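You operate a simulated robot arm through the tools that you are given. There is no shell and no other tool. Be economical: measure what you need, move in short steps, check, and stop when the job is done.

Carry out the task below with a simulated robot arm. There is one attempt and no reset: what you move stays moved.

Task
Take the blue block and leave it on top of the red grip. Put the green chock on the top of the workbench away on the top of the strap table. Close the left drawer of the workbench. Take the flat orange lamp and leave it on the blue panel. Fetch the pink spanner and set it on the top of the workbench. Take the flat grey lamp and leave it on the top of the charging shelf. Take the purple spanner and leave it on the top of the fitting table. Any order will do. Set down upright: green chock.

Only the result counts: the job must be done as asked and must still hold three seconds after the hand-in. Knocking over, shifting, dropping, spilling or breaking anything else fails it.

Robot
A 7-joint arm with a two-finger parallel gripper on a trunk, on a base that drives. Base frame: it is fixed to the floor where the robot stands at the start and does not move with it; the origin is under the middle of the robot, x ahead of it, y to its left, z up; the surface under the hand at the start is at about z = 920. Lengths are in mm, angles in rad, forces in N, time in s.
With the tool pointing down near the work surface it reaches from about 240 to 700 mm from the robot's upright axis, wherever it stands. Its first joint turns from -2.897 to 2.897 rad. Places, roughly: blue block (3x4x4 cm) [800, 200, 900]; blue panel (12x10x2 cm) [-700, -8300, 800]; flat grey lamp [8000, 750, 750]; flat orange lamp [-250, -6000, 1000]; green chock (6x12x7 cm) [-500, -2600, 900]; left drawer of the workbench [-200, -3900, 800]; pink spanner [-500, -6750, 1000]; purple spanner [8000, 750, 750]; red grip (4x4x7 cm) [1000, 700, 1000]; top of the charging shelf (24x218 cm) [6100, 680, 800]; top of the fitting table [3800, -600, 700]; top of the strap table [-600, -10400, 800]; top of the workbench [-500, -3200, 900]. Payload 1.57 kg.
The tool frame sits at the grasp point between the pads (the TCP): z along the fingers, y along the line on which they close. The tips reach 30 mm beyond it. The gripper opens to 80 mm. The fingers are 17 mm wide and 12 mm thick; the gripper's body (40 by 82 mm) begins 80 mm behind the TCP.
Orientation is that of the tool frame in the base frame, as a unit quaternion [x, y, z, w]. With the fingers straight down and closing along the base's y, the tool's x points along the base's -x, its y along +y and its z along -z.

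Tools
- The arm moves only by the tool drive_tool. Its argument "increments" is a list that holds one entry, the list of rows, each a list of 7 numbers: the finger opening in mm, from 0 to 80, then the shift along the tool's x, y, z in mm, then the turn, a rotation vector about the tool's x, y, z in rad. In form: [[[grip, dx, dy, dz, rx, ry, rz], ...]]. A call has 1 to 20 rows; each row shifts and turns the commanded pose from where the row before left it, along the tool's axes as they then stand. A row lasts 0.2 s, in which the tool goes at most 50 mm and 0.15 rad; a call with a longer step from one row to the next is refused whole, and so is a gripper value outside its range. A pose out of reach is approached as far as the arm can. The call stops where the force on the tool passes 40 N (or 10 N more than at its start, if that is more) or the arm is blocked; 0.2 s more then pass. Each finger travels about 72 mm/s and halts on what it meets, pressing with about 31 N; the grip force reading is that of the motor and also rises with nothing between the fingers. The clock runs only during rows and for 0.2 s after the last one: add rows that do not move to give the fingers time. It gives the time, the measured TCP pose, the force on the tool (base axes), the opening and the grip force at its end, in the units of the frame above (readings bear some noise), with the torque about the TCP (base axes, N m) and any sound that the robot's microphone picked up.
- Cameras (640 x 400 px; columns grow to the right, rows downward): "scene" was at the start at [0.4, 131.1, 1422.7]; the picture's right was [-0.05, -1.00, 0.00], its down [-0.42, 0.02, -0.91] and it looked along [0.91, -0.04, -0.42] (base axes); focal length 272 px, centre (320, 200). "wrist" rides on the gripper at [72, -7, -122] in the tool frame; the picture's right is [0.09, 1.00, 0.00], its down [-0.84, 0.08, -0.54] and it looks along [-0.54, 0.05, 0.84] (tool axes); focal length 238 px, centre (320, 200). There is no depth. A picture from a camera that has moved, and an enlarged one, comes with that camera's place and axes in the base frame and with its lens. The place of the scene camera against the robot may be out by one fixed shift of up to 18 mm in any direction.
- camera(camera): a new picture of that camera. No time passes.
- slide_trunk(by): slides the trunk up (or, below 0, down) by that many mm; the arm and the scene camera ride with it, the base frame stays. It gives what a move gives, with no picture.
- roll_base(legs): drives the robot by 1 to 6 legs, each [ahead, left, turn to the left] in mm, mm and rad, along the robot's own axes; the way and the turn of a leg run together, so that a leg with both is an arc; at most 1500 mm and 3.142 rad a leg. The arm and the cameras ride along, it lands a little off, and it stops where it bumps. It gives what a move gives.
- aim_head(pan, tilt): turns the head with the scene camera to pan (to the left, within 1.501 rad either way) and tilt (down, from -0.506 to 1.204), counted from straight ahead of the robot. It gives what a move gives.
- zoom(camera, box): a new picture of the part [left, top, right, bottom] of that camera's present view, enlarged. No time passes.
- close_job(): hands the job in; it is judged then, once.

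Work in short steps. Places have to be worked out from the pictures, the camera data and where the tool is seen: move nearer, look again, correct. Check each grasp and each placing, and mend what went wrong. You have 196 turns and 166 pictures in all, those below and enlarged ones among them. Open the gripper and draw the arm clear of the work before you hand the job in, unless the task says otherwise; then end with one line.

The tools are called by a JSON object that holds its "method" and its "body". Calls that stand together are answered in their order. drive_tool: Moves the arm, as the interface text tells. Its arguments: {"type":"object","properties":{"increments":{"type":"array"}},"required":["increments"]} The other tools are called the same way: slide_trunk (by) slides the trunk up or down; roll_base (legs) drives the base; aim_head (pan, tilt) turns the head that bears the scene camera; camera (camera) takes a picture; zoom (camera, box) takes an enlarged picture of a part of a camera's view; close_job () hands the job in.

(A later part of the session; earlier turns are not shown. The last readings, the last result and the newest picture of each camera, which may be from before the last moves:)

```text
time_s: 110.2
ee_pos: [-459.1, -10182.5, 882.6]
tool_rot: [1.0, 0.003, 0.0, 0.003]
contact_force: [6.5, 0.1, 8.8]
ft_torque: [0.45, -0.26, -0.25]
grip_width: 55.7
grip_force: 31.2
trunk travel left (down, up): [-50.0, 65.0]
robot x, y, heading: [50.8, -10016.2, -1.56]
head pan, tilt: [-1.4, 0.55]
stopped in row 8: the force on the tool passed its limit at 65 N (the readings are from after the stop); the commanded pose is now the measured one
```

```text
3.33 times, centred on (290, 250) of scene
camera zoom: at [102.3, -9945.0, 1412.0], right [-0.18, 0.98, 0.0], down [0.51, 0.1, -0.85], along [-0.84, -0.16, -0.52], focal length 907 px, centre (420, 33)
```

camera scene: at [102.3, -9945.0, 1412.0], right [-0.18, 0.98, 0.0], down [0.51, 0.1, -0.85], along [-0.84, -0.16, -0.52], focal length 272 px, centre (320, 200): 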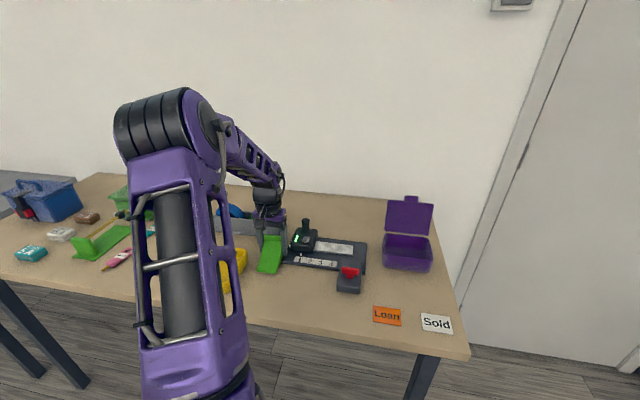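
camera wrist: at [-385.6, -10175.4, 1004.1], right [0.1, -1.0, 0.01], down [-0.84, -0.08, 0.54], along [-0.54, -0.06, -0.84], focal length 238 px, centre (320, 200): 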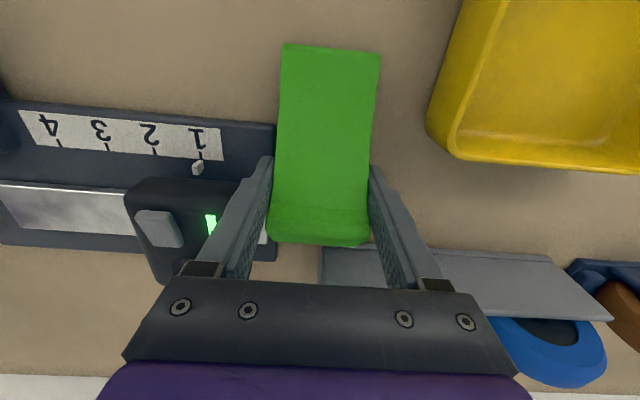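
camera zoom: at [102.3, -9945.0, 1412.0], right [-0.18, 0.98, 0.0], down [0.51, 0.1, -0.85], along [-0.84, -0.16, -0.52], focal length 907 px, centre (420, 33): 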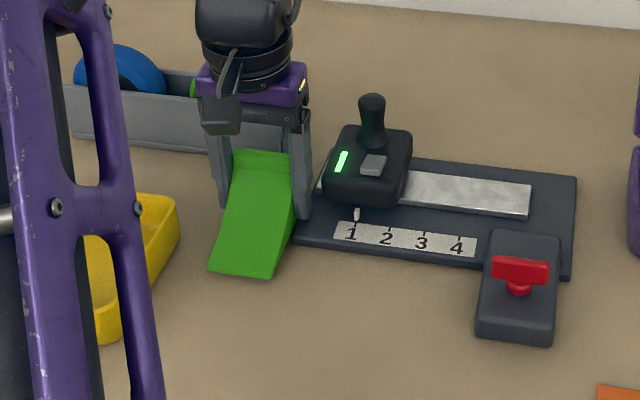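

The right finger landed on the stapler base's edge. I lift, move to the free area nearer the front edge (x≈-375, y≈-10135), and lower again slowly.

{"method": "drive_tool", "body": {"increments": [[[30, 0, 0, -40, 0, 0, 0], [30, 42, -24, 0, 0, 0, 0], [30, 42, -23, 0, 0, 0, 0], [30, 0, 0, 10, 0, 0, 0], [30, 0, 0, 10, 0, 0, 0], [30, 0, 0, 6, 0, 0, 0], [30, 0, 0, 5, 0, 0, 0]]]}}

{"method": "zoom", "body": {"camera": "scene", "box": [210, 190, 370, 310]}}

{"method": "camera", "body": {"camera": "wrist"}}

```text
time_s: 111.8
ee_pos: [-374.0, -10135.5, 889.5]
tool_rot: [1.0, 0.003, 0.0, 0.002]
contact_force: [0.6, 0.5, -3.8]
ft_torque: [0.03, -0.04, -0.01]
grip_width: 56.0
grip_force: 30.5
trunk travel left (down, up): [-50.0, 65.0]
robot x, y, heading: [52.4, -10019.4, -1.558]
head pan, tilt: [-1.4, 0.55]
```

```text
3.33 times, centred on (290, 250) of scene
camera zoom: at [100.8, -9945.3, 1411.8], right [-0.18, 0.98, 0.0], down [0.51, 0.1, -0.85], along [-0.84, -0.16, -0.52], focal length 907 px, centre (420, 33)
```

zoom: 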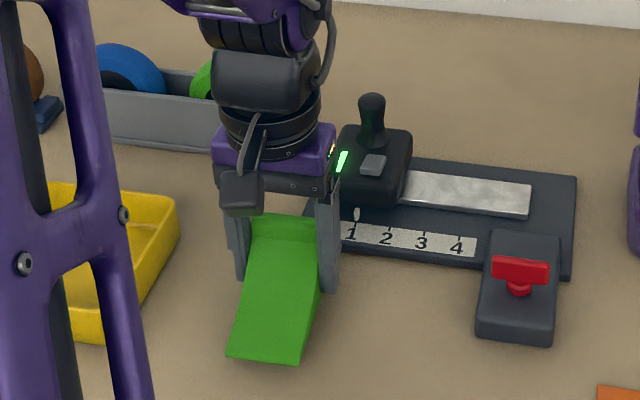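

```text
128 pictures are left
camera wrist: at [-302.3, -10128.1, 1011.2], right [0.1, -1.0, 0.01], down [-0.84, -0.08, 0.54], along [-0.54, -0.06, -0.84], focal length 238 px, centre (320, 200)
```

wrist: 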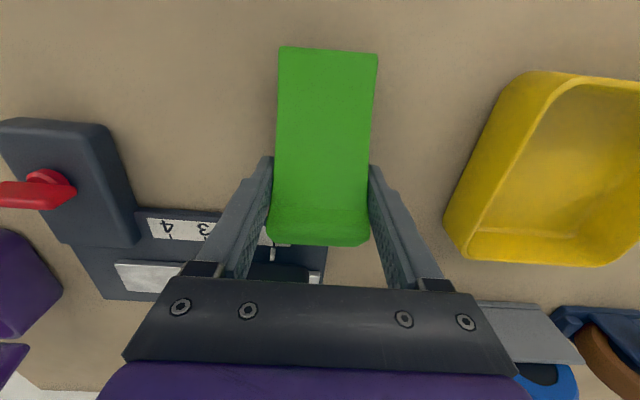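

The spot is clear. I lower slowly until contact.

{"method": "drive_tool", "body": {"increments": [[[30, 0, 0, 3, 0, 0, 0], [30, 0, 0, 3, 0, 0, 0], [30, 0, 0, 3, 0, 0, 0], [30, 0, 0, 3, 0, 0, 0]]]}}

```text
time_s: 112.8
ee_pos: [-375.6, -10135.5, 876.1]
tool_rot: [1.0, 0.003, 0.0, 0.002]
contact_force: [0.8, 0.3, -4.1]
ft_torque: [-0.01, 0.03, -0.03]
grip_width: 56.0
grip_force: 30.7
trunk travel left (down, up): [-50.0, 65.0]
robot x, y, heading: [52.6, -10014.2, -1.558]
head pan, tilt: [-1.4, 0.55]
```

No contact yet; continue down in small steps.

{"method": "drive_tool", "body": {"increments": [[[30, 0, 0, 3, 0, 0, 0], [30, 0, 0, 3, 0, 0, 0], [30, 0, 0, 3, 0, 0, 0], [30, 0, 0, 3, 0, 0, 0], [30, 0, 0, 3, 0, 0, 0], [30, 0, 0, 3, 0, 0, 0]]]}}

{"method": "zoom", "body": {"camera": "scene", "box": [210, 190, 370, 310]}}

```text
time_s: 113.5
ee_pos: [-375.3, -10136.2, 874.2]
tool_rot: [1.0, 0.003, -0.005, 0.004]
contact_force: [9.4, -0.5, 23.6]
ft_torque: [0.74, -0.74, -0.19]
grip_width: 56.0
grip_force: 30.6
trunk travel left (down, up): [-50.0, 65.0]
robot x, y, heading: [51.3, -10017.7, -1.556]
head pan, tilt: [-1.4, 0.55]
stopped in row 3: the force on the tool passed its limit at 43 N (the readings are from after the stop); the commanded pose is now the measured one
```

```text
3.33 times, centred on (290, 250) of scene
camera zoom: at [103.0, -9944.9, 1411.8], right [-0.18, 0.98, 0.0], down [0.51, 0.1, -0.85], along [-0.84, -0.16, -0.52], focal length 907 px, centre (420, 33)
```

zoom: 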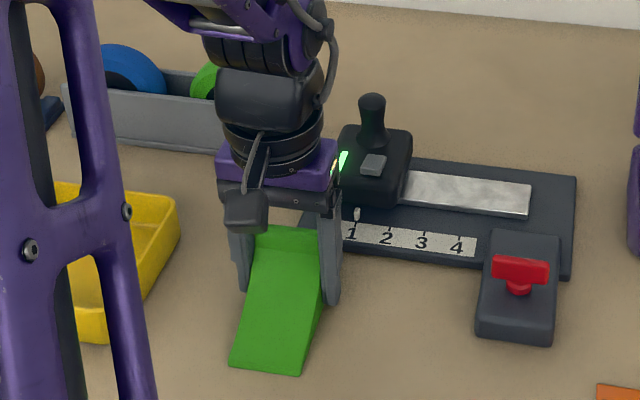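

It is on the table (z≈837). I raise the command slightly, open, and lift straight up.

{"method": "drive_tool", "body": {"increments": [[[30, 0, 0, -1, 0, 0, 0], [56, 0, 0, 0, 0, 0, 0], [70, 0, 0, 0, 0, 0, 0], [80, 0, 0, 0, 0, 0, 0], [80, 0, 0, 0, 0, 0, 0], [80, 0, 0, -30, 0, 0, 0], [80, 0, 0, -45, 0, 0, 0], [80, 0, 0, -45, 0, 0, 0], [80, 0, 0, -45, 0, 0, 0], [80, 0, 0, -45, 0, 0, 0], [80, 0, 0, -45, 0, 0, 0], [80, 0, 0, -45, 0, 0, 0], [80, 0, 0, -30, 0, 0, 0]]]}}

{"method": "camera", "body": {"camera": "wrist"}}

{"method": "zoom", "body": {"camera": "scene", "box": [210, 190, 370, 310]}}

```text
time_s: 116.3
ee_pos: [-373.2, -10133.6, 1202.7]
tool_rot: [1.0, 0.004, -0.004, 0.003]
contact_force: [0.6, 0.4, 0.7]
ft_torque: [-0.02, -0.01, 0.0]
grip_width: 80.2
grip_force: 0.0
trunk travel left (down, up): [-50.0, 65.0]
robot x, y, heading: [54.2, -10018.4, -1.553]
head pan, tilt: [-1.4, 0.55]
```

```text
126 pictures are left
camera wrist: at [-301.7, -10126.4, 1325.0], right [0.1, -1.0, 0.01], down [-0.83, -0.08, 0.55], along [-0.54, -0.06, -0.84], focal length 238 px, centre (320, 200)
```

wrist: 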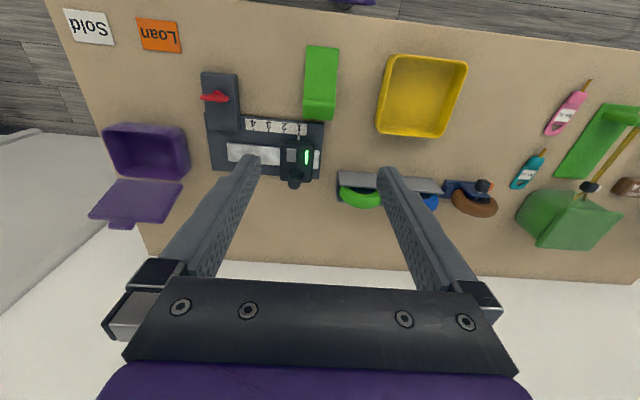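

```text
3.33 times, centred on (290, 250) of scene
camera zoom: at [101.1, -9945.2, 1411.8], right [-0.18, 0.98, 0.0], down [0.51, 0.1, -0.85], along [-0.84, -0.16, -0.52], focal length 907 px, centre (420, 33)
```

zoom: 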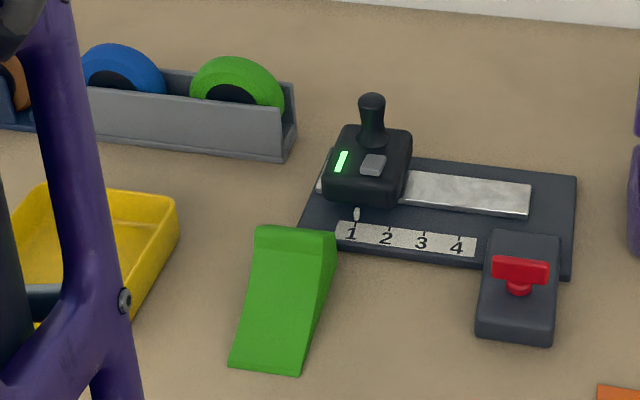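

The chock stands on the strap table. I pull out to x≈450 and drive backwards to the electronics table.

{"method": "roll_base", "body": {"legs": [[0, 400, -0.015], [-1500, 0, 0], [-1500, 0, 0], [-1050, 0, 0]]}}

{"method": "aim_head", "body": {"pan": -1.2, "tilt": 0.5}}

{"method": "camera", "body": {"camera": "scene"}}

```text
time_s: 139.9
ee_pos: [-1.9, -6060.9, 1203.3]
tool_rot: [1.0, 0.006, -0.004, 0.003]
contact_force: [-0.3, -0.2, -0.5]
ft_torque: [0.0, 0.01, 0.0]
grip_width: 80.3
grip_force: 0.0
trunk travel left (down, up): [-50.0, 65.0]
robot x, y, heading: [423.5, -5943.2, -1.551]
head pan, tilt: [-1.4, 0.55]
```

```text
time_s: 140.6
ee_pos: [-1.9, -6061.7, 1204.0]
tool_rot: [1.0, 0.007, -0.004, 0.004]
contact_force: [-0.2, -0.6, 0.1]
ft_torque: [0.0, 0.0, -0.02]
grip_width: 80.2
grip_force: 0.1
trunk travel left (down, up): [-50.0, 65.0]
robot x, y, heading: [423.4, -5940.9, -1.555]
head pan, tilt: [-1.201, 0.499]
```

```text
124 pictures are left
camera scene: at [477.8, -5887.9, 1416.4], right [-0.38, 0.93, 0.0], down [0.44, 0.18, -0.88], along [-0.81, -0.33, -0.48], focal length 272 px, centre (320, 200)
```

scene: 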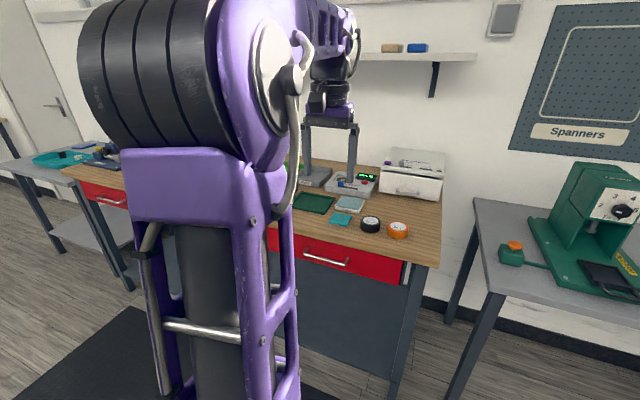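

{"method": "zoom", "body": {"camera": "scene", "box": [290, 150, 450, 260]}}

{"method": "aim_head", "body": {"pan": -0.7, "tilt": 0.5}}

{"method": "camera", "body": {"camera": "scene"}}

```text
3.64 times, centred on (370, 205) of scene
camera zoom: at [477.8, -5887.9, 1416.4], right [-0.38, 0.93, 0.0], down [0.44, 0.18, -0.88], along [-0.81, -0.33, -0.48], focal length 990 px, centre (138, 182)
```

zoom: 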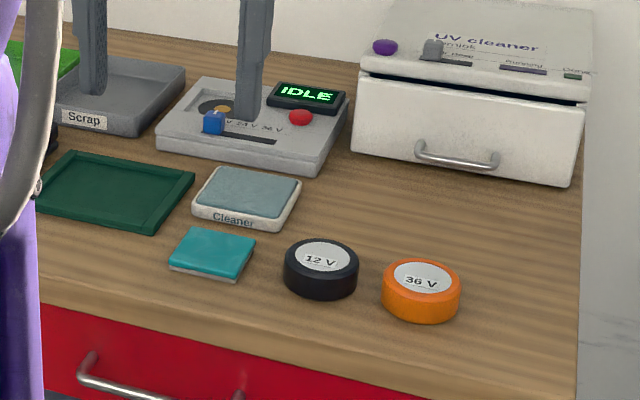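

```text
time_s: 141.5
ee_pos: [-0.0, -6061.4, 1202.3]
tool_rot: [1.0, 0.006, -0.003, 0.004]
contact_force: [1.1, -0.5, -0.3]
ft_torque: [0.0, -0.02, -0.03]
grip_width: 80.0
grip_force: 0.1
trunk travel left (down, up): [-50.0, 65.0]
robot x, y, heading: [426.2, -5945.0, -1.544]
head pan, tilt: [-0.7, 0.499]
```

```text
122 pictures are left
camera scene: at [504.7, -5924.1, 1416.4], right [-0.78, 0.63, 0.0], down [0.3, 0.37, -0.88], along [-0.55, -0.68, -0.48], focal length 272 px, centre (320, 200)
```

scene: 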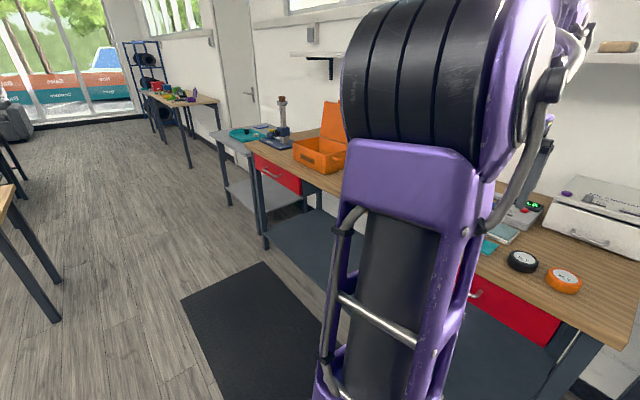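

The orange puck ("36 V") sits near (-310,-5930), with a black puck 85 mm beside it, so I'll grip along x. I move in, shift over it and turn the tool a quarter turn.

{"method": "roll_base", "body": {"legs": [[0, -300, -0.02]]}}

{"method": "drive_tool", "body": {"increments": [[[80, 0, -44, 0, 0, 0, 0], [80, 0, -44, 0, 0, 0, 0], [80, 0, -43, 0, 0, 0, 0], [80, 0, 0, 20, 0, 0, -0.143], [80, 0, 0, 20, 0, 0, -0.143], [80, 0, 0, 20, 0, 0, -0.143], [80, 0, 0, 20, 0, 0, -0.143], [80, 0, 0, 20, 0, 0, -0.143], [80, 0, 0, 0, 0, 0, -0.143], [80, 0, 0, 0, 0, 0, -0.143], [80, 0, 0, 0, 0, 0, -0.143], [80, 0, 0, 0, 0, 0, -0.143], [80, 0, 0, 0, 0, 0, -0.143], [80, 0, 0, 0, 0, 0, -0.143]]]}}

{"method": "camera", "body": {"camera": "wrist"}}

```text
time_s: 145.0
ee_pos: [-302.2, -6060.4, 1203.5]
tool_rot: [1.0, -0.001, -0.003, 0.004]
contact_force: [-0.2, -0.2, 0.5]
ft_torque: [-0.01, 0.03, 0.04]
grip_width: 80.0
grip_force: 0.0
trunk travel left (down, up): [-50.0, 65.0]
robot x, y, heading: [128.0, -5946.1, -1.564]
head pan, tilt: [-0.7, 0.499]
```

```text
time_s: 148.0
ee_pos: [-301.7, -5928.5, 1103.8]
tool_rot: [0.706, 0.708, -0.005, 0.0]
contact_force: [0.8, 0.0, 0.2]
ft_torque: [-0.05, -0.04, 0.0]
grip_width: 80.0
grip_force: 0.1
trunk travel left (down, up): [-50.0, 65.0]
robot x, y, heading: [123.8, -5941.0, -1.557]
head pan, tilt: [-0.7, 0.499]
```

```text
121 pictures are left
camera wrist: at [-307.5, -5857.2, 1224.0], right [1.0, 0.09, -0.01], down [0.08, -0.83, 0.55], along [0.05, -0.55, -0.84], focal length 238 px, centre (320, 200)
```

wrist: 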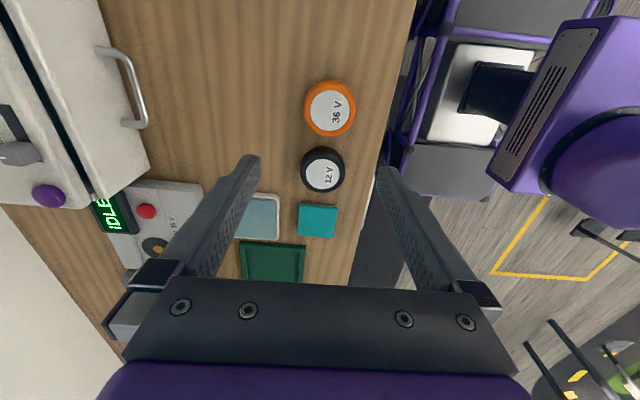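

Puck centre ≈(-289,-5925), top ≈920. I centre over it and descend to z≈970 for a closer look.

{"method": "drive_tool", "body": {"increments": [[[80, 3, 12, 40, 0, 0, 0], [80, 0, 0, 45, 0, 0, 0], [80, 0, 0, 45, 0, 0, 0], [80, 0, 0, 0, 0, 0, 0]]]}}

{"method": "camera", "body": {"camera": "wrist"}}

```text
time_s: 149.0
ee_pos: [-289.5, -5930.7, 972.7]
tool_rot: [0.706, 0.708, -0.005, -0.001]
contact_force: [0.0, 0.3, 0.0]
ft_torque: [0.0, -0.02, 0.02]
grip_width: 79.9
grip_force: 0.2
trunk travel left (down, up): [-50.0, 65.0]
robot x, y, heading: [128.0, -5943.8, -1.568]
head pan, tilt: [-0.7, 0.499]
```

```text
120 pictures are left
camera wrist: at [-295.5, -5857.8, 1092.7], right [1.0, 0.09, -0.01], down [0.08, -0.83, 0.55], along [0.04, -0.55, -0.84], focal length 238 px, centre (320, 200)
```

wrist: 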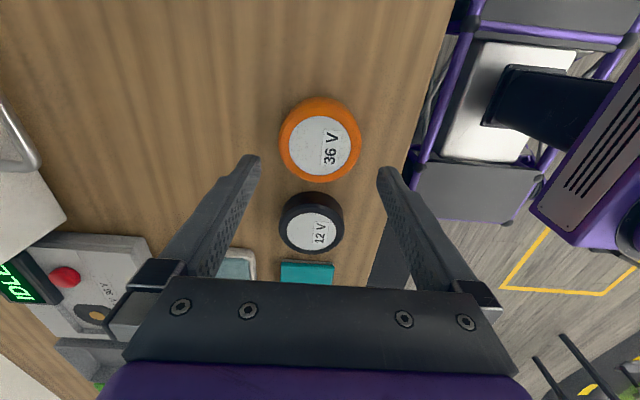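

Puck at about (-292,-5922). I correct and descend to TCP≈920.

{"method": "drive_tool", "body": {"increments": [[[80, 8, -2, 15, 0, 0, 0], [80, 0, 0, 15, 0, 0, 0], [80, 0, 0, 12, 0, 0, 0], [80, 0, 0, 10, 0, 0, 0], [80, 0, 0, 0, 0, 0, 0]]]}}

{"method": "camera", "body": {"camera": "wrist"}}

{"method": "aim_head", "body": {"pan": -1.45, "tilt": 0.8}}

{"method": "camera", "body": {"camera": "scene"}}

```text
time_s: 150.2
ee_pos: [-294.1, -5919.8, 919.4]
tool_rot: [0.707, 0.707, -0.005, 0.0]
contact_force: [-0.3, 0.3, -0.2]
ft_torque: [-0.01, 0.01, 0.02]
grip_width: 80.0
grip_force: 0.0
trunk travel left (down, up): [-50.0, 65.0]
robot x, y, heading: [128.3, -5944.3, -1.563]
head pan, tilt: [-0.7, 0.499]
```

```text
119 pictures are left
camera wrist: at [-298.7, -5847.9, 1040.5], right [1.0, 0.09, -0.01], down [0.08, -0.83, 0.55], along [0.04, -0.55, -0.84], focal length 238 px, centre (320, 200)
```

wrist: 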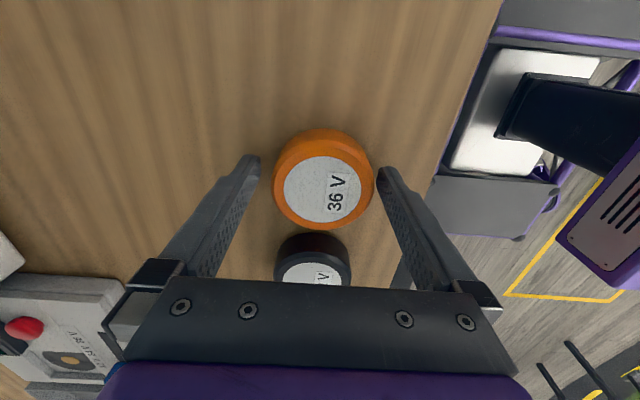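

```text
time_s: 151.3
ee_pos: [-293.4, -5920.1, 919.8]
tool_rot: [0.707, 0.708, -0.004, 0.0]
contact_force: [0.2, 0.4, 0.0]
ft_torque: [-0.03, 0.06, 0.02]
grip_width: 80.1
grip_force: 0.0
trunk travel left (down, up): [-50.0, 65.0]
robot x, y, heading: [130.4, -5950.3, -1.564]
head pan, tilt: [-1.45, 0.799]
```

```text
118 pictures are left
camera scene: at [184.1, -5869.4, 1390.4], right [-0.13, 0.99, 0.0], down [0.71, 0.09, -0.7], along [-0.69, -0.09, -0.72], focal length 272 px, centre (320, 200)
```

scene: 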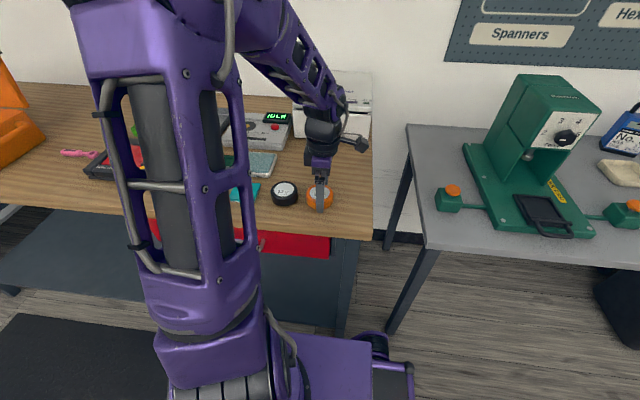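

Centred. I close on the puck.

{"method": "drive_tool", "body": {"increments": [[[70, 0, 0, 0, 0, 0, 0], [50, 0, 0, 0, 0, 0, 0], [40, 0, 0, 0, 0, 0, 0], [40, 0, 0, 0, 0, 0, 0]]]}}

{"method": "camera", "body": {"camera": "wrist"}}

```text
time_s: 152.3
ee_pos: [-292.5, -5920.6, 918.7]
tool_rot: [0.707, 0.708, -0.005, 0.0]
contact_force: [1.0, -0.4, 0.7]
ft_torque: [-0.01, -0.09, 0.01]
grip_width: 66.8
grip_force: 31.2
trunk travel left (down, up): [-50.0, 65.0]
robot x, y, heading: [127.6, -5945.7, -1.561]
head pan, tilt: [-1.45, 0.799]
```

```text
117 pictures are left
camera wrist: at [-298.7, -5847.8, 1040.7], right [1.0, 0.09, -0.01], down [0.08, -0.83, 0.55], along [0.04, -0.55, -0.84], focal length 238 px, centre (320, 200)
```

wrist: 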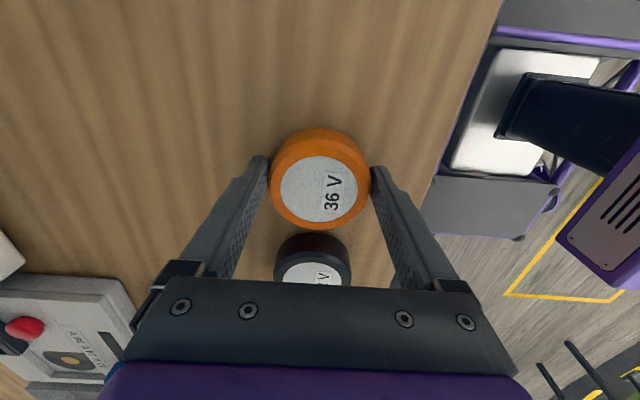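

Gripped at 66.8 mm. Lift and check; then move to the aisle.

{"method": "drive_tool", "body": {"increments": [[[40, 0, 0, -15, 0, 0, 0], [40, 0, 0, -40, 0, 0, 0], [40, 0, 0, -45, 0, 0, 0], [40, 0, 0, -45, 0, 0, 0], [40, 0, 0, -45, 0, 0, 0], [40, 0, 0, -45, 0, 0, 0], [40, 0, 0, -20, 0, 0, 0]]]}}

{"method": "camera", "body": {"camera": "wrist"}}

{"method": "roll_base", "body": {"legs": [[0, 320, -0.01], [1500, 0, 0], [500, 0, 0]]}}

{"method": "aim_head", "body": {"pan": -1.0, "tilt": 0.5}}

{"method": "camera", "body": {"camera": "scene"}}

```text
time_s: 153.9
ee_pos: [-293.2, -5917.7, 1174.3]
tool_rot: [0.707, 0.707, -0.005, 0.0]
contact_force: [0.4, 0.7, -1.8]
ft_torque: [-0.01, 0.0, -0.02]
grip_width: 66.8
grip_force: 31.1
trunk travel left (down, up): [-50.0, 65.0]
robot x, y, heading: [129.0, -5947.1, -1.568]
head pan, tilt: [-1.45, 0.799]
```

```text
116 pictures are left
camera wrist: at [-298.9, -5845.0, 1296.2], right [1.0, 0.09, -0.01], down [0.08, -0.83, 0.55], along [0.04, -0.55, -0.84], focal length 238 px, centre (320, 200)
```

wrist: 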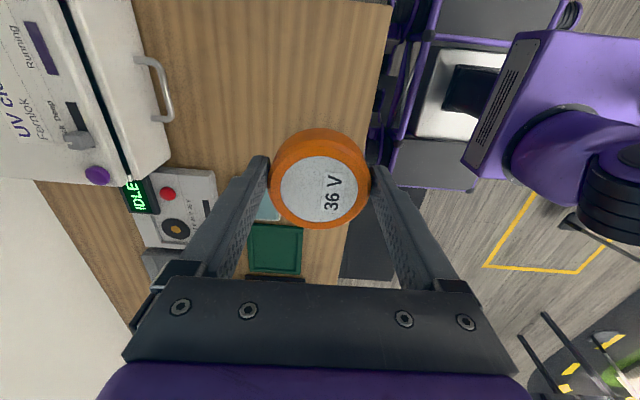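

```text
time_s: 167.2
ee_pos: [72.9, -7947.9, 1173.9]
tool_rot: [0.693, 0.721, -0.005, 0.0]
contact_force: [0.2, -0.3, -1.0]
ft_torque: [0.01, 0.0, -0.01]
grip_width: 66.7
grip_force: 31.6
trunk travel left (down, up): [-50.0, 65.0]
robot x, y, heading: [490.5, -7958.9, -1.528]
head pan, tilt: [-1.45, 0.799]
```

```text
time_s: 168.1
ee_pos: [73.0, -7947.4, 1175.0]
tool_rot: [0.693, 0.721, -0.005, 0.0]
contact_force: [0.3, 1.1, -0.4]
ft_torque: [-0.01, 0.01, -0.01]
grip_width: 66.7
grip_force: 31.1
trunk travel left (down, up): [-50.0, 65.0]
robot x, y, heading: [495.5, -7961.2, -1.521]
head pan, tilt: [-1.0, 0.499]
```

```text
115 pictures are left
camera scene: at [552.8, -7919.8, 1416.3], right [-0.58, 0.82, 0.0], down [0.39, 0.28, -0.88], along [-0.72, -0.51, -0.48], focal length 272 px, centre (320, 200)
```

scene: 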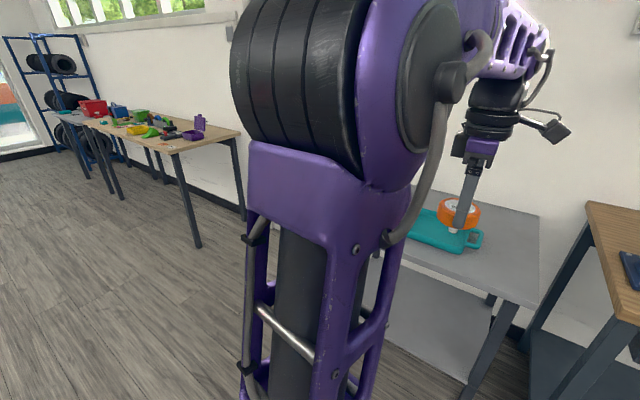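

The blue panel is at the far back corner of the grey table, (≈-690,-8330), too deep from the front. I'll reach it from the table's end by the door: drive past, turn to face +y and look.

{"method": "roll_base", "body": {"legs": [[1000, -60, -0.04], [0, 0, -1.571], [0, 0, -1.571]]}}

{"method": "aim_head", "body": {"pan": 0.8, "tilt": 0.45}}

{"method": "camera", "body": {"camera": "scene"}}

```text
time_s: 181.1
ee_pos: [884.1, -8991.3, 1173.9]
tool_rot: [0.721, -0.693, 0.0, -0.005]
contact_force: [-0.6, -0.3, -2.0]
ft_torque: [-0.04, -0.02, 0.04]
grip_width: 67.0
grip_force: 31.0
trunk travel left (down, up): [-50.0, 65.0]
robot x, y, heading: [462.8, -8981.7, 1.617]
head pan, tilt: [-1.0, 0.499]
```

```text
time_s: 182.9
ee_pos: [883.4, -8990.8, 1174.0]
tool_rot: [0.72, -0.694, 0.0, -0.005]
contact_force: [1.0, -1.1, -1.1]
ft_torque: [-0.03, -0.03, 0.0]
grip_width: 66.6
grip_force: 30.8
trunk travel left (down, up): [-50.0, 65.0]
robot x, y, heading: [462.8, -8980.3, 1.614]
head pan, tilt: [0.799, 0.45]
```

```text
114 pictures are left
camera scene: at [256.6, -9018.3, 1420.8], right [0.66, 0.75, 0.0], down [0.33, -0.29, -0.9], along [-0.67, 0.6, -0.44], focal length 272 px, centre (320, 200)
```

scene: 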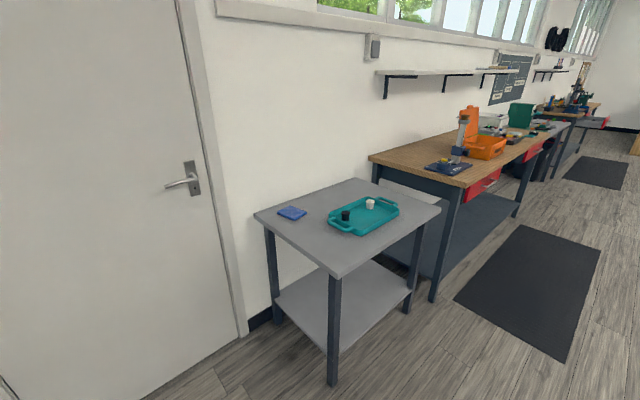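

The grey table's near end is y≈-8440, top ≈735; the blue panel lies at about (-760,-8300). I position by the door in front of the table end and swing the arm round to the front-left.

{"method": "roll_base", "body": {"legs": [[0, 0, -0.043], [0, 1000, 0], [160, 0, 0]]}}

{"method": "drive_tool", "body": {"increments": [[[40, -46.3, 0, 0, 0, 0, -0.11], [40, -46.3, 0, 0, 0, 0, -0.11], [40, -46.3, 0, 0, 0, 0, -0.11], [40, -46.3, 0, 0, 0, 0, -0.11], [40, -46.3, 0, 0, 0, 0, -0.11], [40, -46.3, 0, 0, 0, 0, -0.11], [40, -46.3, 0, 0, 0, 0, -0.11], [40, -46.3, 0, 0, 0, 0, -0.11], [40, -46.3, 0, 0, 0, 0, -0.11], [40, -46.3, 0, 0, 0, 0, -0.11], [40, -46.3, 0, 0, 0, 0, -0.11], [40, -46.3, 0, 0, 0, 0, -0.11], [40, -46.3, 0, 0, 0, 0, -0.11], [40, -46.3, 0, 0, 0, 0, -0.11], [40, -46.3, 0, 0, 0, 0, -0.11]]]}}

{"method": "aim_head", "body": {"pan": 0.3, "tilt": 0.7}}

{"method": "camera", "body": {"camera": "scene"}}

{"method": "camera", "body": {"camera": "wrist"}}

```text
time_s: 194.3
ee_pos: [-116.9, -8855.0, 1174.1]
tool_rot: [-0.702, 0.712, -0.001, 0.005]
contact_force: [-1.0, -0.3, -0.7]
ft_torque: [-0.02, 0.01, -0.02]
grip_width: 66.7
grip_force: 30.8
trunk travel left (down, up): [-50.0, 65.0]
robot x, y, heading: [-537.8, -8820.7, 1.565]
head pan, tilt: [0.799, 0.45]
```

```text
time_s: 197.5
ee_pos: [-540.9, -8399.7, 1159.4]
tool_rot: [0.999, 0.033, 0.002, 0.018]
contact_force: [0.8, 0.1, -1.2]
ft_torque: [0.01, 0.01, 0.0]
grip_width: 66.8
grip_force: 31.0
trunk travel left (down, up): [-50.0, 65.0]
robot x, y, heading: [-537.2, -8820.7, 1.56]
head pan, tilt: [0.799, 0.45]
```

```text
time_s: 198.4
ee_pos: [-540.9, -8399.8, 1160.2]
tool_rot: [0.999, 0.032, 0.002, 0.018]
contact_force: [0.4, -0.6, -2.2]
ft_torque: [-0.04, 0.02, 0.01]
grip_width: 66.7
grip_force: 31.2
trunk travel left (down, up): [-50.0, 65.0]
robot x, y, heading: [-538.3, -8819.0, 1.561]
head pan, tilt: [0.3, 0.7]
```

```text
113 pictures are left
camera scene: at [-742.3, -8853.4, 1404.2], right [0.69, 0.72, 0.0], down [0.43, -0.41, -0.8], along [-0.58, 0.55, -0.59], focal length 272 px, centre (320, 200)
```

scene: 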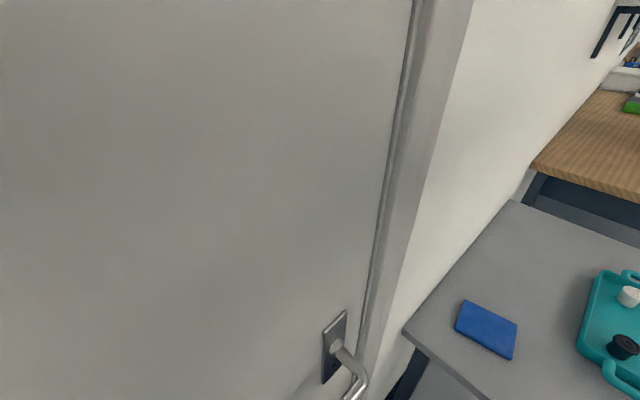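

```text
112 pictures are left
camera wrist: at [-470.3, -8384.5, 1280.7], right [0.16, -0.99, 0.04], down [-0.83, -0.11, 0.54], along [-0.53, -0.11, -0.84], focal length 238 px, centre (320, 200)
```

wrist: 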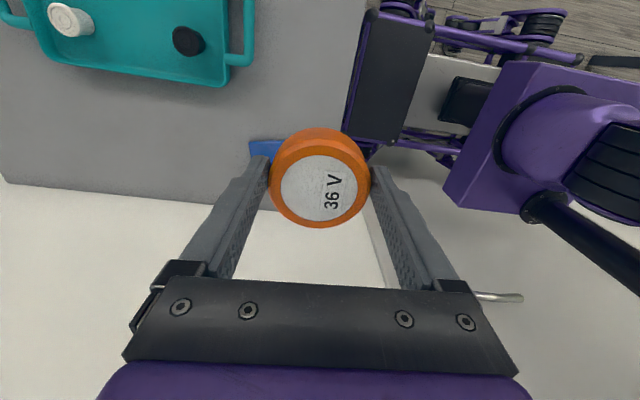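

Panel centre ≈(-712,-8330), height uncertain. I level the tool, move over it and go down to z≈980 to look again.

{"method": "drive_tool", "body": {"increments": [[[40, -41, -20, 30, 0.036, 0, 0], [40, -41, -20, 30, 0, 0, 0], [40, -41, -20, 30, 0, 0, 0], [40, -42, -20, 30, 0, 0, 0], [40, 0, 0, 30, 0, 0, 0], [40, 0, 0, 30, 0, 0, 0], [40, 0, 0, 0, 0, 0, 0]]]}}

{"method": "camera", "body": {"camera": "wrist"}}

{"method": "aim_head", "body": {"pan": -0.1, "tilt": 0.75}}

{"method": "camera", "body": {"camera": "scene"}}

```text
refused: row 1 steps farther than a row can; nothing moved
```

```text
111 pictures are left
camera wrist: at [-470.3, -8384.5, 1280.7], right [0.16, -0.99, 0.04], down [-0.83, -0.11, 0.54], along [-0.53, -0.11, -0.84], focal length 238 px, centre (320, 200)
```

wrist: 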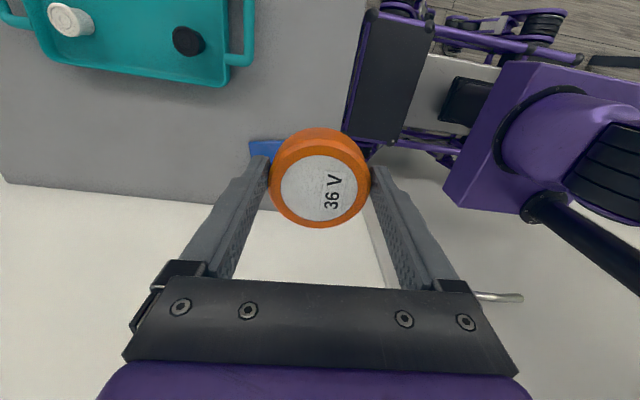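

```text
time_s: 199.3
ee_pos: [-541.7, -8399.2, 1158.5]
tool_rot: [0.999, 0.031, 0.003, 0.018]
contact_force: [0.0, -0.6, -1.2]
ft_torque: [-0.01, -0.04, 0.02]
grip_width: 66.8
grip_force: 30.6
trunk travel left (down, up): [-50.0, 65.0]
robot x, y, heading: [-534.8, -8818.4, 1.563]
head pan, tilt: [-0.099, 0.75]
```

```text
110 pictures are left
camera scene: at [-741.3, -8856.6, 1396.8], right [0.68, 0.73, 0.0], down [0.48, -0.45, -0.75], along [-0.55, 0.51, -0.66], focal length 272 px, centre (320, 200)
```

scene: 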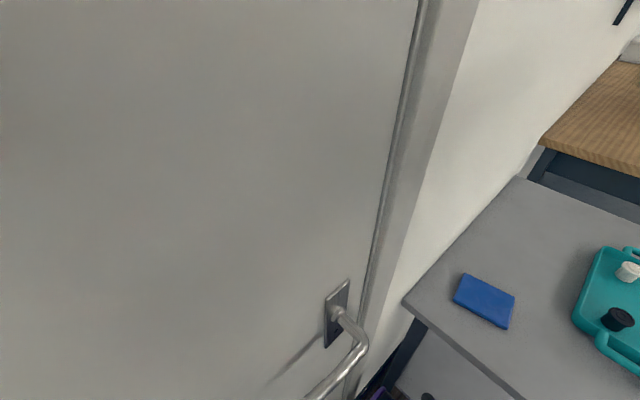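

The step was too long (and the head seems not to have panned). I repeat with smaller steps.

{"method": "drive_tool", "body": {"increments": [[[40, -33, -16, 30, 0.036, 0, 0], [40, -33, -16, 30, 0, 0, 0], [40, -33, -16, 30, 0, 0, 0], [40, -33, -16, 30, 0, 0, 0], [40, -33, -16, 30, 0, 0, 0], [40, 0, 0, 30, 0, 0, 0], [40, 0, 0, 0, 0, 0, 0]]]}}

{"method": "camera", "body": {"camera": "wrist"}}

{"method": "aim_head", "body": {"pan": 0.0, "tilt": 0.75}}

{"method": "camera", "body": {"camera": "scene"}}

```text
time_s: 200.9
ee_pos: [-712.0, -8328.2, 996.8]
tool_rot: [0.999, 0.033, 0.003, -0.021]
contact_force: [0.0, 0.1, -1.1]
ft_torque: [0.0, 0.01, 0.0]
grip_width: 67.0
grip_force: 31.4
trunk travel left (down, up): [-50.0, 65.0]
robot x, y, heading: [-538.2, -8821.6, 1.563]
head pan, tilt: [-0.099, 0.75]
```

```text
109 pictures are left
camera wrist: at [-641.3, -8322.3, 1118.9], right [0.16, -0.99, -0.04], down [-0.83, -0.16, 0.53], along [-0.53, -0.05, -0.85], focal length 238 px, centre (320, 200)
```

wrist: 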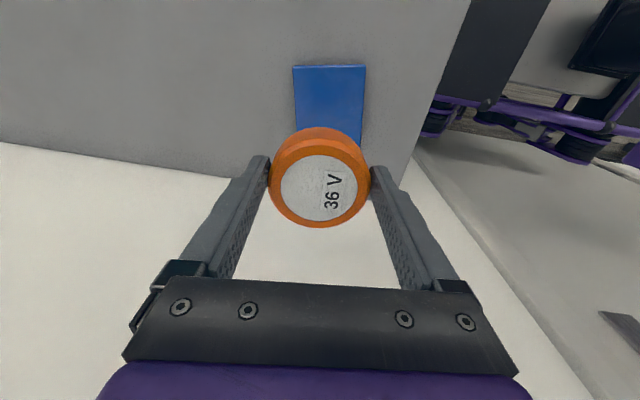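

```text
time_s: 201.5
ee_pos: [-712.7, -8328.5, 995.6]
tool_rot: [0.999, 0.032, 0.004, -0.021]
contact_force: [1.0, 0.7, -1.7]
ft_torque: [-0.01, -0.01, 0.02]
grip_width: 66.7
grip_force: 30.6
trunk travel left (down, up): [-50.0, 65.0]
robot x, y, heading: [-538.2, -8820.0, 1.564]
head pan, tilt: [0.0, 0.75]
```

```text
108 pictures are left
camera scene: at [-679.0, -8830.8, 1394.4], right [1.0, -0.01, 0.0], down [-0.01, -0.68, -0.73], along [0.01, 0.73, -0.68], focal length 272 px, centre (320, 200)
```

scene: 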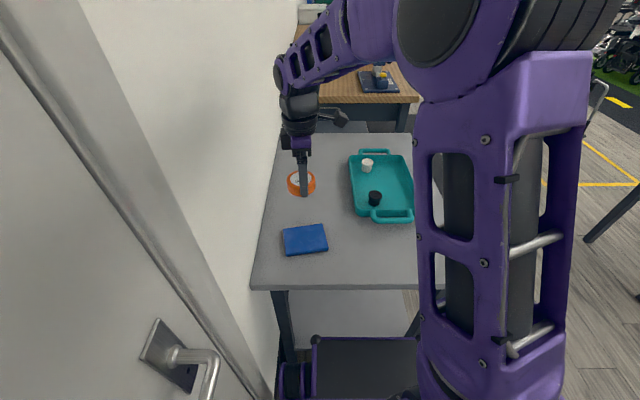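

Triangulating, the panel top is at z≈745, centre (-718,-8316). I level the tool, correct laterally and descend to ~830.

{"method": "drive_tool", "body": {"increments": [[[40, -5, -12, 20, -0.042, 0, 0], [40, 0, 0, 45, 0, 0, 0], [40, 0, 0, 45, 0, 0, 0], [40, 0, 0, 45, 0, 0, 0], [40, 0, 0, 10, 0, 0, 0], [40, 0, 0, 0, 0, 0, 0]]]}}

{"method": "camera", "body": {"camera": "wrist"}}

{"method": "zoom", "body": {"camera": "scene", "box": [230, 130, 390, 290]}}

```text
time_s: 202.9
ee_pos: [-717.4, -8316.3, 833.2]
tool_rot: [0.999, 0.032, 0.004, 0.0]
contact_force: [-0.5, -0.2, -1.2]
ft_torque: [-0.04, -0.02, -0.01]
grip_width: 66.9
grip_force: 30.9
trunk travel left (down, up): [-50.0, 65.0]
robot x, y, heading: [-537.6, -8818.6, 1.563]
head pan, tilt: [0.0, 0.75]
```

```text
107 pictures are left
camera wrist: at [-645.4, -8305.9, 955.8], right [0.16, -0.99, 0.0], down [-0.83, -0.13, 0.54], along [-0.53, -0.08, -0.84], focal length 238 px, centre (320, 200)
```

wrist: 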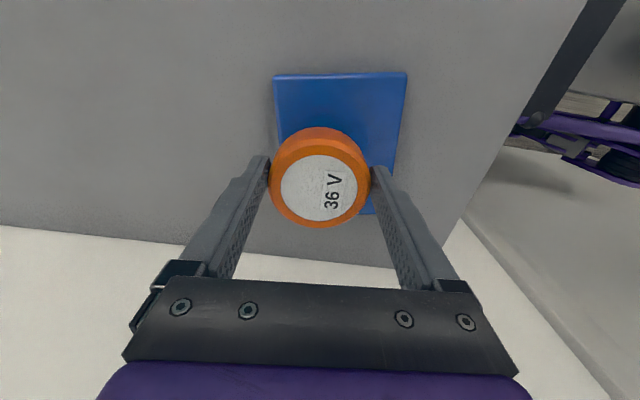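

```text
2.50 times, centred on (310, 210) of scene
camera zoom: at [-679.1, -8830.8, 1394.4], right [1.0, -0.01, 0.0], down [0.0, -0.68, -0.73], along [0.01, 0.73, -0.68], focal length 680 px, centre (345, 175)
```

zoom: 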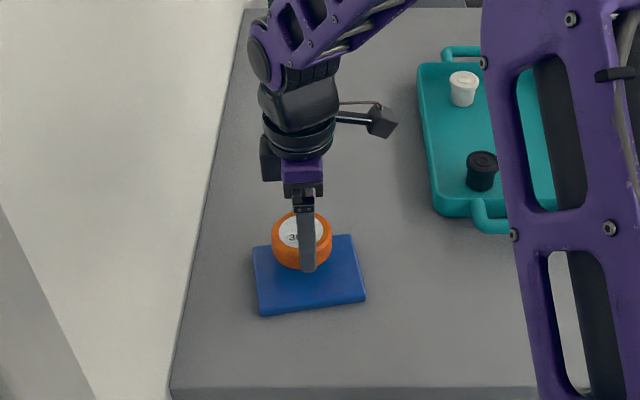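

Panel centre now reads ≈(-720,-8327), top ≈752. I shift 11 mm and lower gently.

{"method": "drive_tool", "body": {"increments": [[[40, -1, 11, 12, 0, 0, 0], [40, 0, 0, 12, 0, 0, 0], [40, 0, 0, 6, 0, 0, 0], [40, 0, 0, 4, 0, 0, 0], [40, 0, 0, 3, 0, 0, 0], [40, 0, 0, 3, 0, 0, 0], [40, 0, 0, 3, 0, 0, 0]]]}}

{"method": "zoom", "body": {"camera": "scene", "box": [260, 180, 360, 260]}}

```text
time_s: 203.9
ee_pos: [-717.9, -8324.3, 803.5]
tool_rot: [0.999, 0.032, 0.003, -0.005]
contact_force: [2.2, -4.3, 18.9]
ft_torque: [-0.82, 0.03, 0.11]
grip_width: 67.0
grip_force: 30.5
trunk travel left (down, up): [-50.0, 65.0]
robot x, y, heading: [-538.4, -8818.4, 1.567]
head pan, tilt: [0.0, 0.75]
stopped in row 4: the force on the tool passed its limit at 46 N (the readings are from after the stop); the commanded pose is now the measured one
```

```text
5.00 times, centred on (310, 220) of scene
camera zoom: at [-678.4, -8832.4, 1394.3], right [1.0, -0.01, 0.0], down [-0.01, -0.68, -0.73], along [0.0, 0.73, -0.68], focal length 1361 px, centre (370, 100)
```

zoom: 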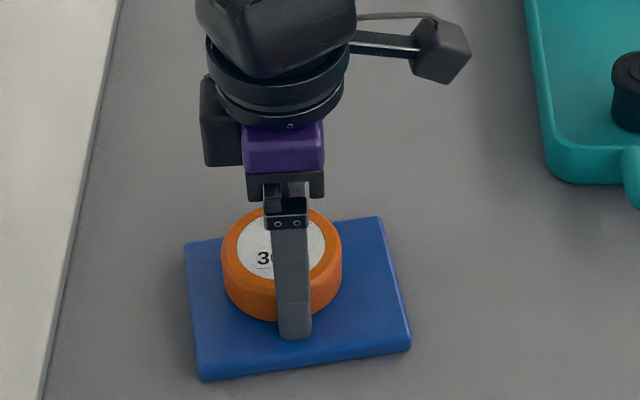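

Contact on the panel with the puck well inside its outline. I release and rise.

{"method": "drive_tool", "body": {"increments": [[[55, 0, 0, -0.5, 0, 0, 0], [68, 0, 0, 0, 0, 0, 0], [74, 0, 0, 0, 0, 0, 0], [80, 0, 0, 0, 0, 0, 0], [80, 0, 0, 0, 0, 0, 0], [80, 0, 0, -20, 0, 0, 0], [80, 0, 0, -40, 0, 0, 0], [80, 0, 0, -45, 0, 0, 0], [80, 0, 0, -45, 0, 0, 0], [80, 0, 0, -45, 0, 0, 0], [80, 0, 0, -45, 0, 0, 0], [80, 0, 0, -45, 0, 0, 0], [80, 0, 0, -45, 0, 0, 0]]]}}

{"method": "zoom", "body": {"camera": "scene", "box": [230, 130, 390, 290]}}

```text
time_s: 206.7
ee_pos: [-719.2, -8327.2, 1133.1]
tool_rot: [0.999, 0.033, 0.003, -0.003]
contact_force: [0.1, 0.2, -0.2]
ft_torque: [-0.01, -0.03, 0.03]
grip_width: 80.1
grip_force: 0.1
trunk travel left (down, up): [-50.0, 65.0]
robot x, y, heading: [-538.9, -8819.9, 1.56]
head pan, tilt: [0.0, 0.75]
```

```text
2.50 times, centred on (310, 210) of scene
camera zoom: at [-679.1, -8830.7, 1394.4], right [1.0, -0.01, 0.0], down [0.0, -0.68, -0.73], along [0.01, 0.73, -0.68], focal length 680 px, centre (345, 175)
```

zoom: 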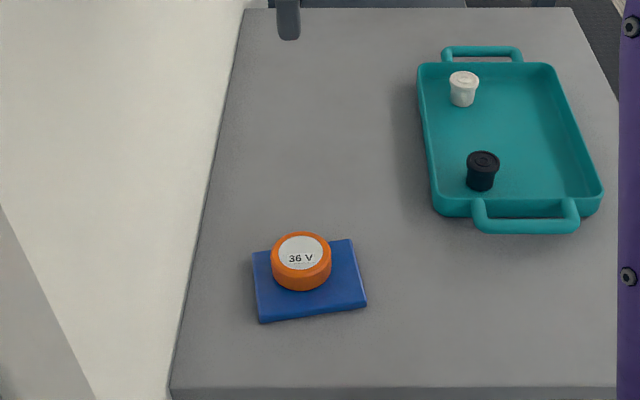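

The orange lamp rests on the blue panel. Next the pink spanner near (-395,-6680): I pull out to the aisle and drive up beside it.

{"method": "roll_base", "body": {"legs": [[0, -950, 0.01], [1500, 0, 0], [600, 0, 0]]}}

{"method": "aim_head", "body": {"pan": 1.3, "tilt": 0.5}}

{"method": "camera", "body": {"camera": "scene"}}

```text
time_s: 226.2
ee_pos: [236.9, -6234.0, 1132.4]
tool_rot: [0.999, 0.035, 0.003, -0.004]
contact_force: [1.3, 0.6, 0.8]
ft_torque: [-0.01, 0.01, -0.01]
grip_width: 80.2
grip_force: 0.1
trunk travel left (down, up): [-50.0, 65.0]
robot x, y, heading: [422.4, -6725.3, 1.563]
head pan, tilt: [0.0, 0.75]
```

```text
time_s: 227.7
ee_pos: [239.1, -6233.5, 1133.0]
tool_rot: [0.999, 0.034, 0.002, -0.003]
contact_force: [0.4, 0.3, -0.8]
ft_torque: [-0.02, -0.01, -0.03]
grip_width: 79.7
grip_force: 0.1
trunk travel left (down, up): [-50.0, 65.0]
robot x, y, heading: [421.9, -6722.4, 1.567]
head pan, tilt: [1.3, 0.499]
```

```text
103 pictures are left
camera scene: at [192.2, -6795.2, 1416.4], right [0.27, 0.96, 0.0], down [0.46, -0.13, -0.88], along [-0.84, 0.24, -0.48], focal length 272 px, centre (320, 200)
```

scene: 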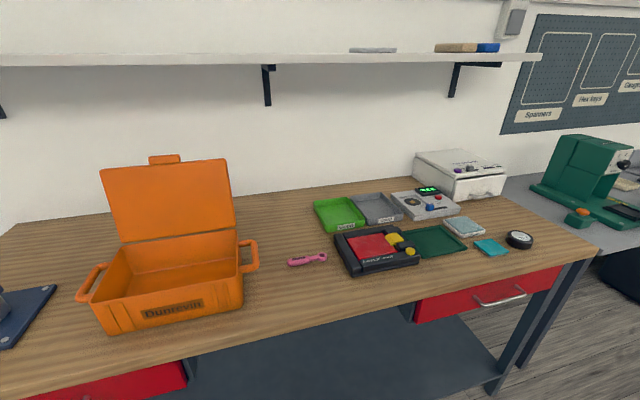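

{"method": "zoom", "body": {"camera": "scene", "box": [240, 210, 400, 310]}}

```text
4.00 times, centred on (320, 260) of scene
camera zoom: at [192.2, -6795.2, 1416.4], right [0.27, 0.96, 0.0], down [0.46, -0.13, -0.88], along [-0.84, 0.24, -0.48], focal length 1089 px, centre (320, -40)
```

zoom: 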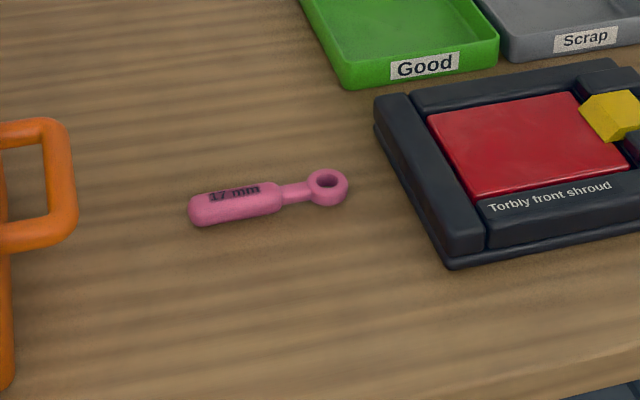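

The pink spanner lies along y, handle ≈(-391,-6689), ring ≈(-391,-6622). I move in, bring the arm over it and turn the tool to close along x.

{"method": "roll_base", "body": {"legs": [[0, 310, 0]]}}

{"method": "drive_tool", "body": {"increments": [[[80, -29, 35.6, 0, 0, 0, 0], [80, -29, 35.6, 0, 0, 0, 0], [80, -29, 35.6, 0, 0, 0, 0], [80, -29, 35.6, 0, 0, 0, 0], [80, -29, 35.6, 0, 0, 0, 0], [80, -29, 35.6, 0, 0, 0, 0], [80, -29, 35.6, 0, 0, 0, 0], [80, -29, 35.6, 0, 0, 0, 0], [80, -29, 35.6, 0, 0, 0, 0], [80, -29, 35.6, 0, 0, 0, 0], [80, -29, 35.6, 0, 0, 0, 0], [80, -29, 35.6, 0, 0, 0, 0]]]}}

{"method": "drive_tool", "body": {"increments": [[[80, 0, 0, 0, 0, 0, -0.1366], [80, 0, 0, 0, 0, 0, -0.1366], [80, 0, 0, 0, 0, 0, -0.1366], [80, 0, 0, 0, 0, 0, -0.1366], [80, 0, 0, 0, 0, 0, -0.1366], [80, 0, 0, 0, 0, 0, -0.1366], [80, 0, 0, 20, 0, 0, -0.1366], [80, 0, 0, 20, 0, 0, -0.1366], [80, 0, 0, 20, 0, 0, -0.1366], [80, 0, 0, 20, 0, 0, -0.1366], [80, 0, 0, 20, 0, 0, -0.1366]]]}}

{"method": "camera", "body": {"camera": "wrist"}}

```text
time_s: 231.3
ee_pos: [-78.2, -6229.3, 1132.5]
tool_rot: [1.0, 0.031, 0.003, -0.004]
contact_force: [0.7, -0.3, 0.0]
ft_torque: [-0.05, -0.01, 0.01]
grip_width: 79.8
grip_force: 0.1
trunk travel left (down, up): [-50.0, 65.0]
robot x, y, heading: [101.3, -6723.2, 1.561]
head pan, tilt: [1.3, 0.499]
```

```text
time_s: 233.9
ee_pos: [-402.2, -6661.8, 1113.3]
tool_rot: [1.0, 0.013, 0.017, 0.0]
contact_force: [-1.1, -1.7, -0.5]
ft_torque: [0.15, -0.04, -0.01]
grip_width: 80.0
grip_force: 0.0
trunk travel left (down, up): [-50.0, 65.0]
robot x, y, heading: [103.0, -6721.9, 1.56]
head pan, tilt: [1.3, 0.499]
```

```text
time_s: 236.3
ee_pos: [-397.6, -6677.7, 1027.9]
tool_rot: [0.708, 0.707, 0.005, -0.001]
contact_force: [0.3, 0.0, -0.1]
ft_torque: [0.03, -0.04, -0.01]
grip_width: 79.7
grip_force: 0.0
trunk travel left (down, up): [-50.0, 65.0]
robot x, y, heading: [105.9, -6722.2, 1.557]
head pan, tilt: [1.3, 0.499]
```

```text
101 pictures are left
camera wrist: at [-406.1, -6607.5, 1150.0], right [1.0, 0.09, 0.01], down [0.07, -0.84, 0.54], along [0.05, -0.53, -0.84], focal length 238 px, centre (320, 200)
```

wrist: 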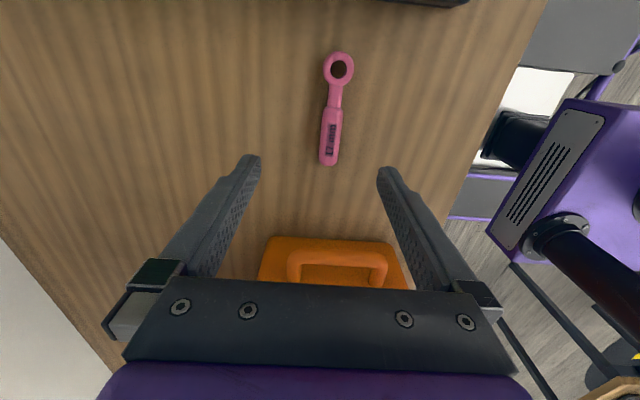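

Aligned; target (-386,-6680). I descend guarded to near the table.

{"method": "drive_tool", "body": {"increments": [[[80, -2, 12, 40, 0, 0, 0], [80, 0, 0, 40, 0, 0, 0], [80, 0, 0, 26, 0, 0, 0], [80, 0, 0, 5, 0, 0, 0], [80, 0, 0, 4, 0, 0, 0], [80, 0, 0, 4, 0, 0, 0], [80, 0, 0, 3, 0, 0, 0], [80, 0, 0, 0, 0, 0, 0]]]}}

{"method": "camera", "body": {"camera": "wrist"}}

```text
time_s: 238.1
ee_pos: [-388.1, -6677.8, 909.1]
tool_rot: [0.71, 0.705, 0.003, -0.004]
contact_force: [4.2, 0.7, 19.8]
ft_torque: [-0.16, -0.97, 0.06]
grip_width: 79.9
grip_force: 0.0
trunk travel left (down, up): [-50.0, 65.0]
robot x, y, heading: [104.0, -6726.2, 1.561]
head pan, tilt: [1.3, 0.499]
stopped in row 8: the force on the tool passed its limit at 42 N (the readings are from after the stop); the commanded pose is now the measured one
```

```text
100 pictures are left
camera wrist: at [-392.6, -6608.1, 1032.8], right [1.0, 0.09, 0.0], down [0.07, -0.84, 0.53], along [0.04, -0.53, -0.85], focal length 238 px, centre (320, 200)
```

wrist: 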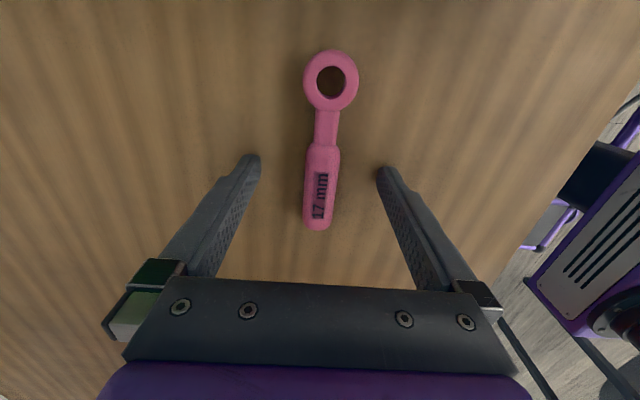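

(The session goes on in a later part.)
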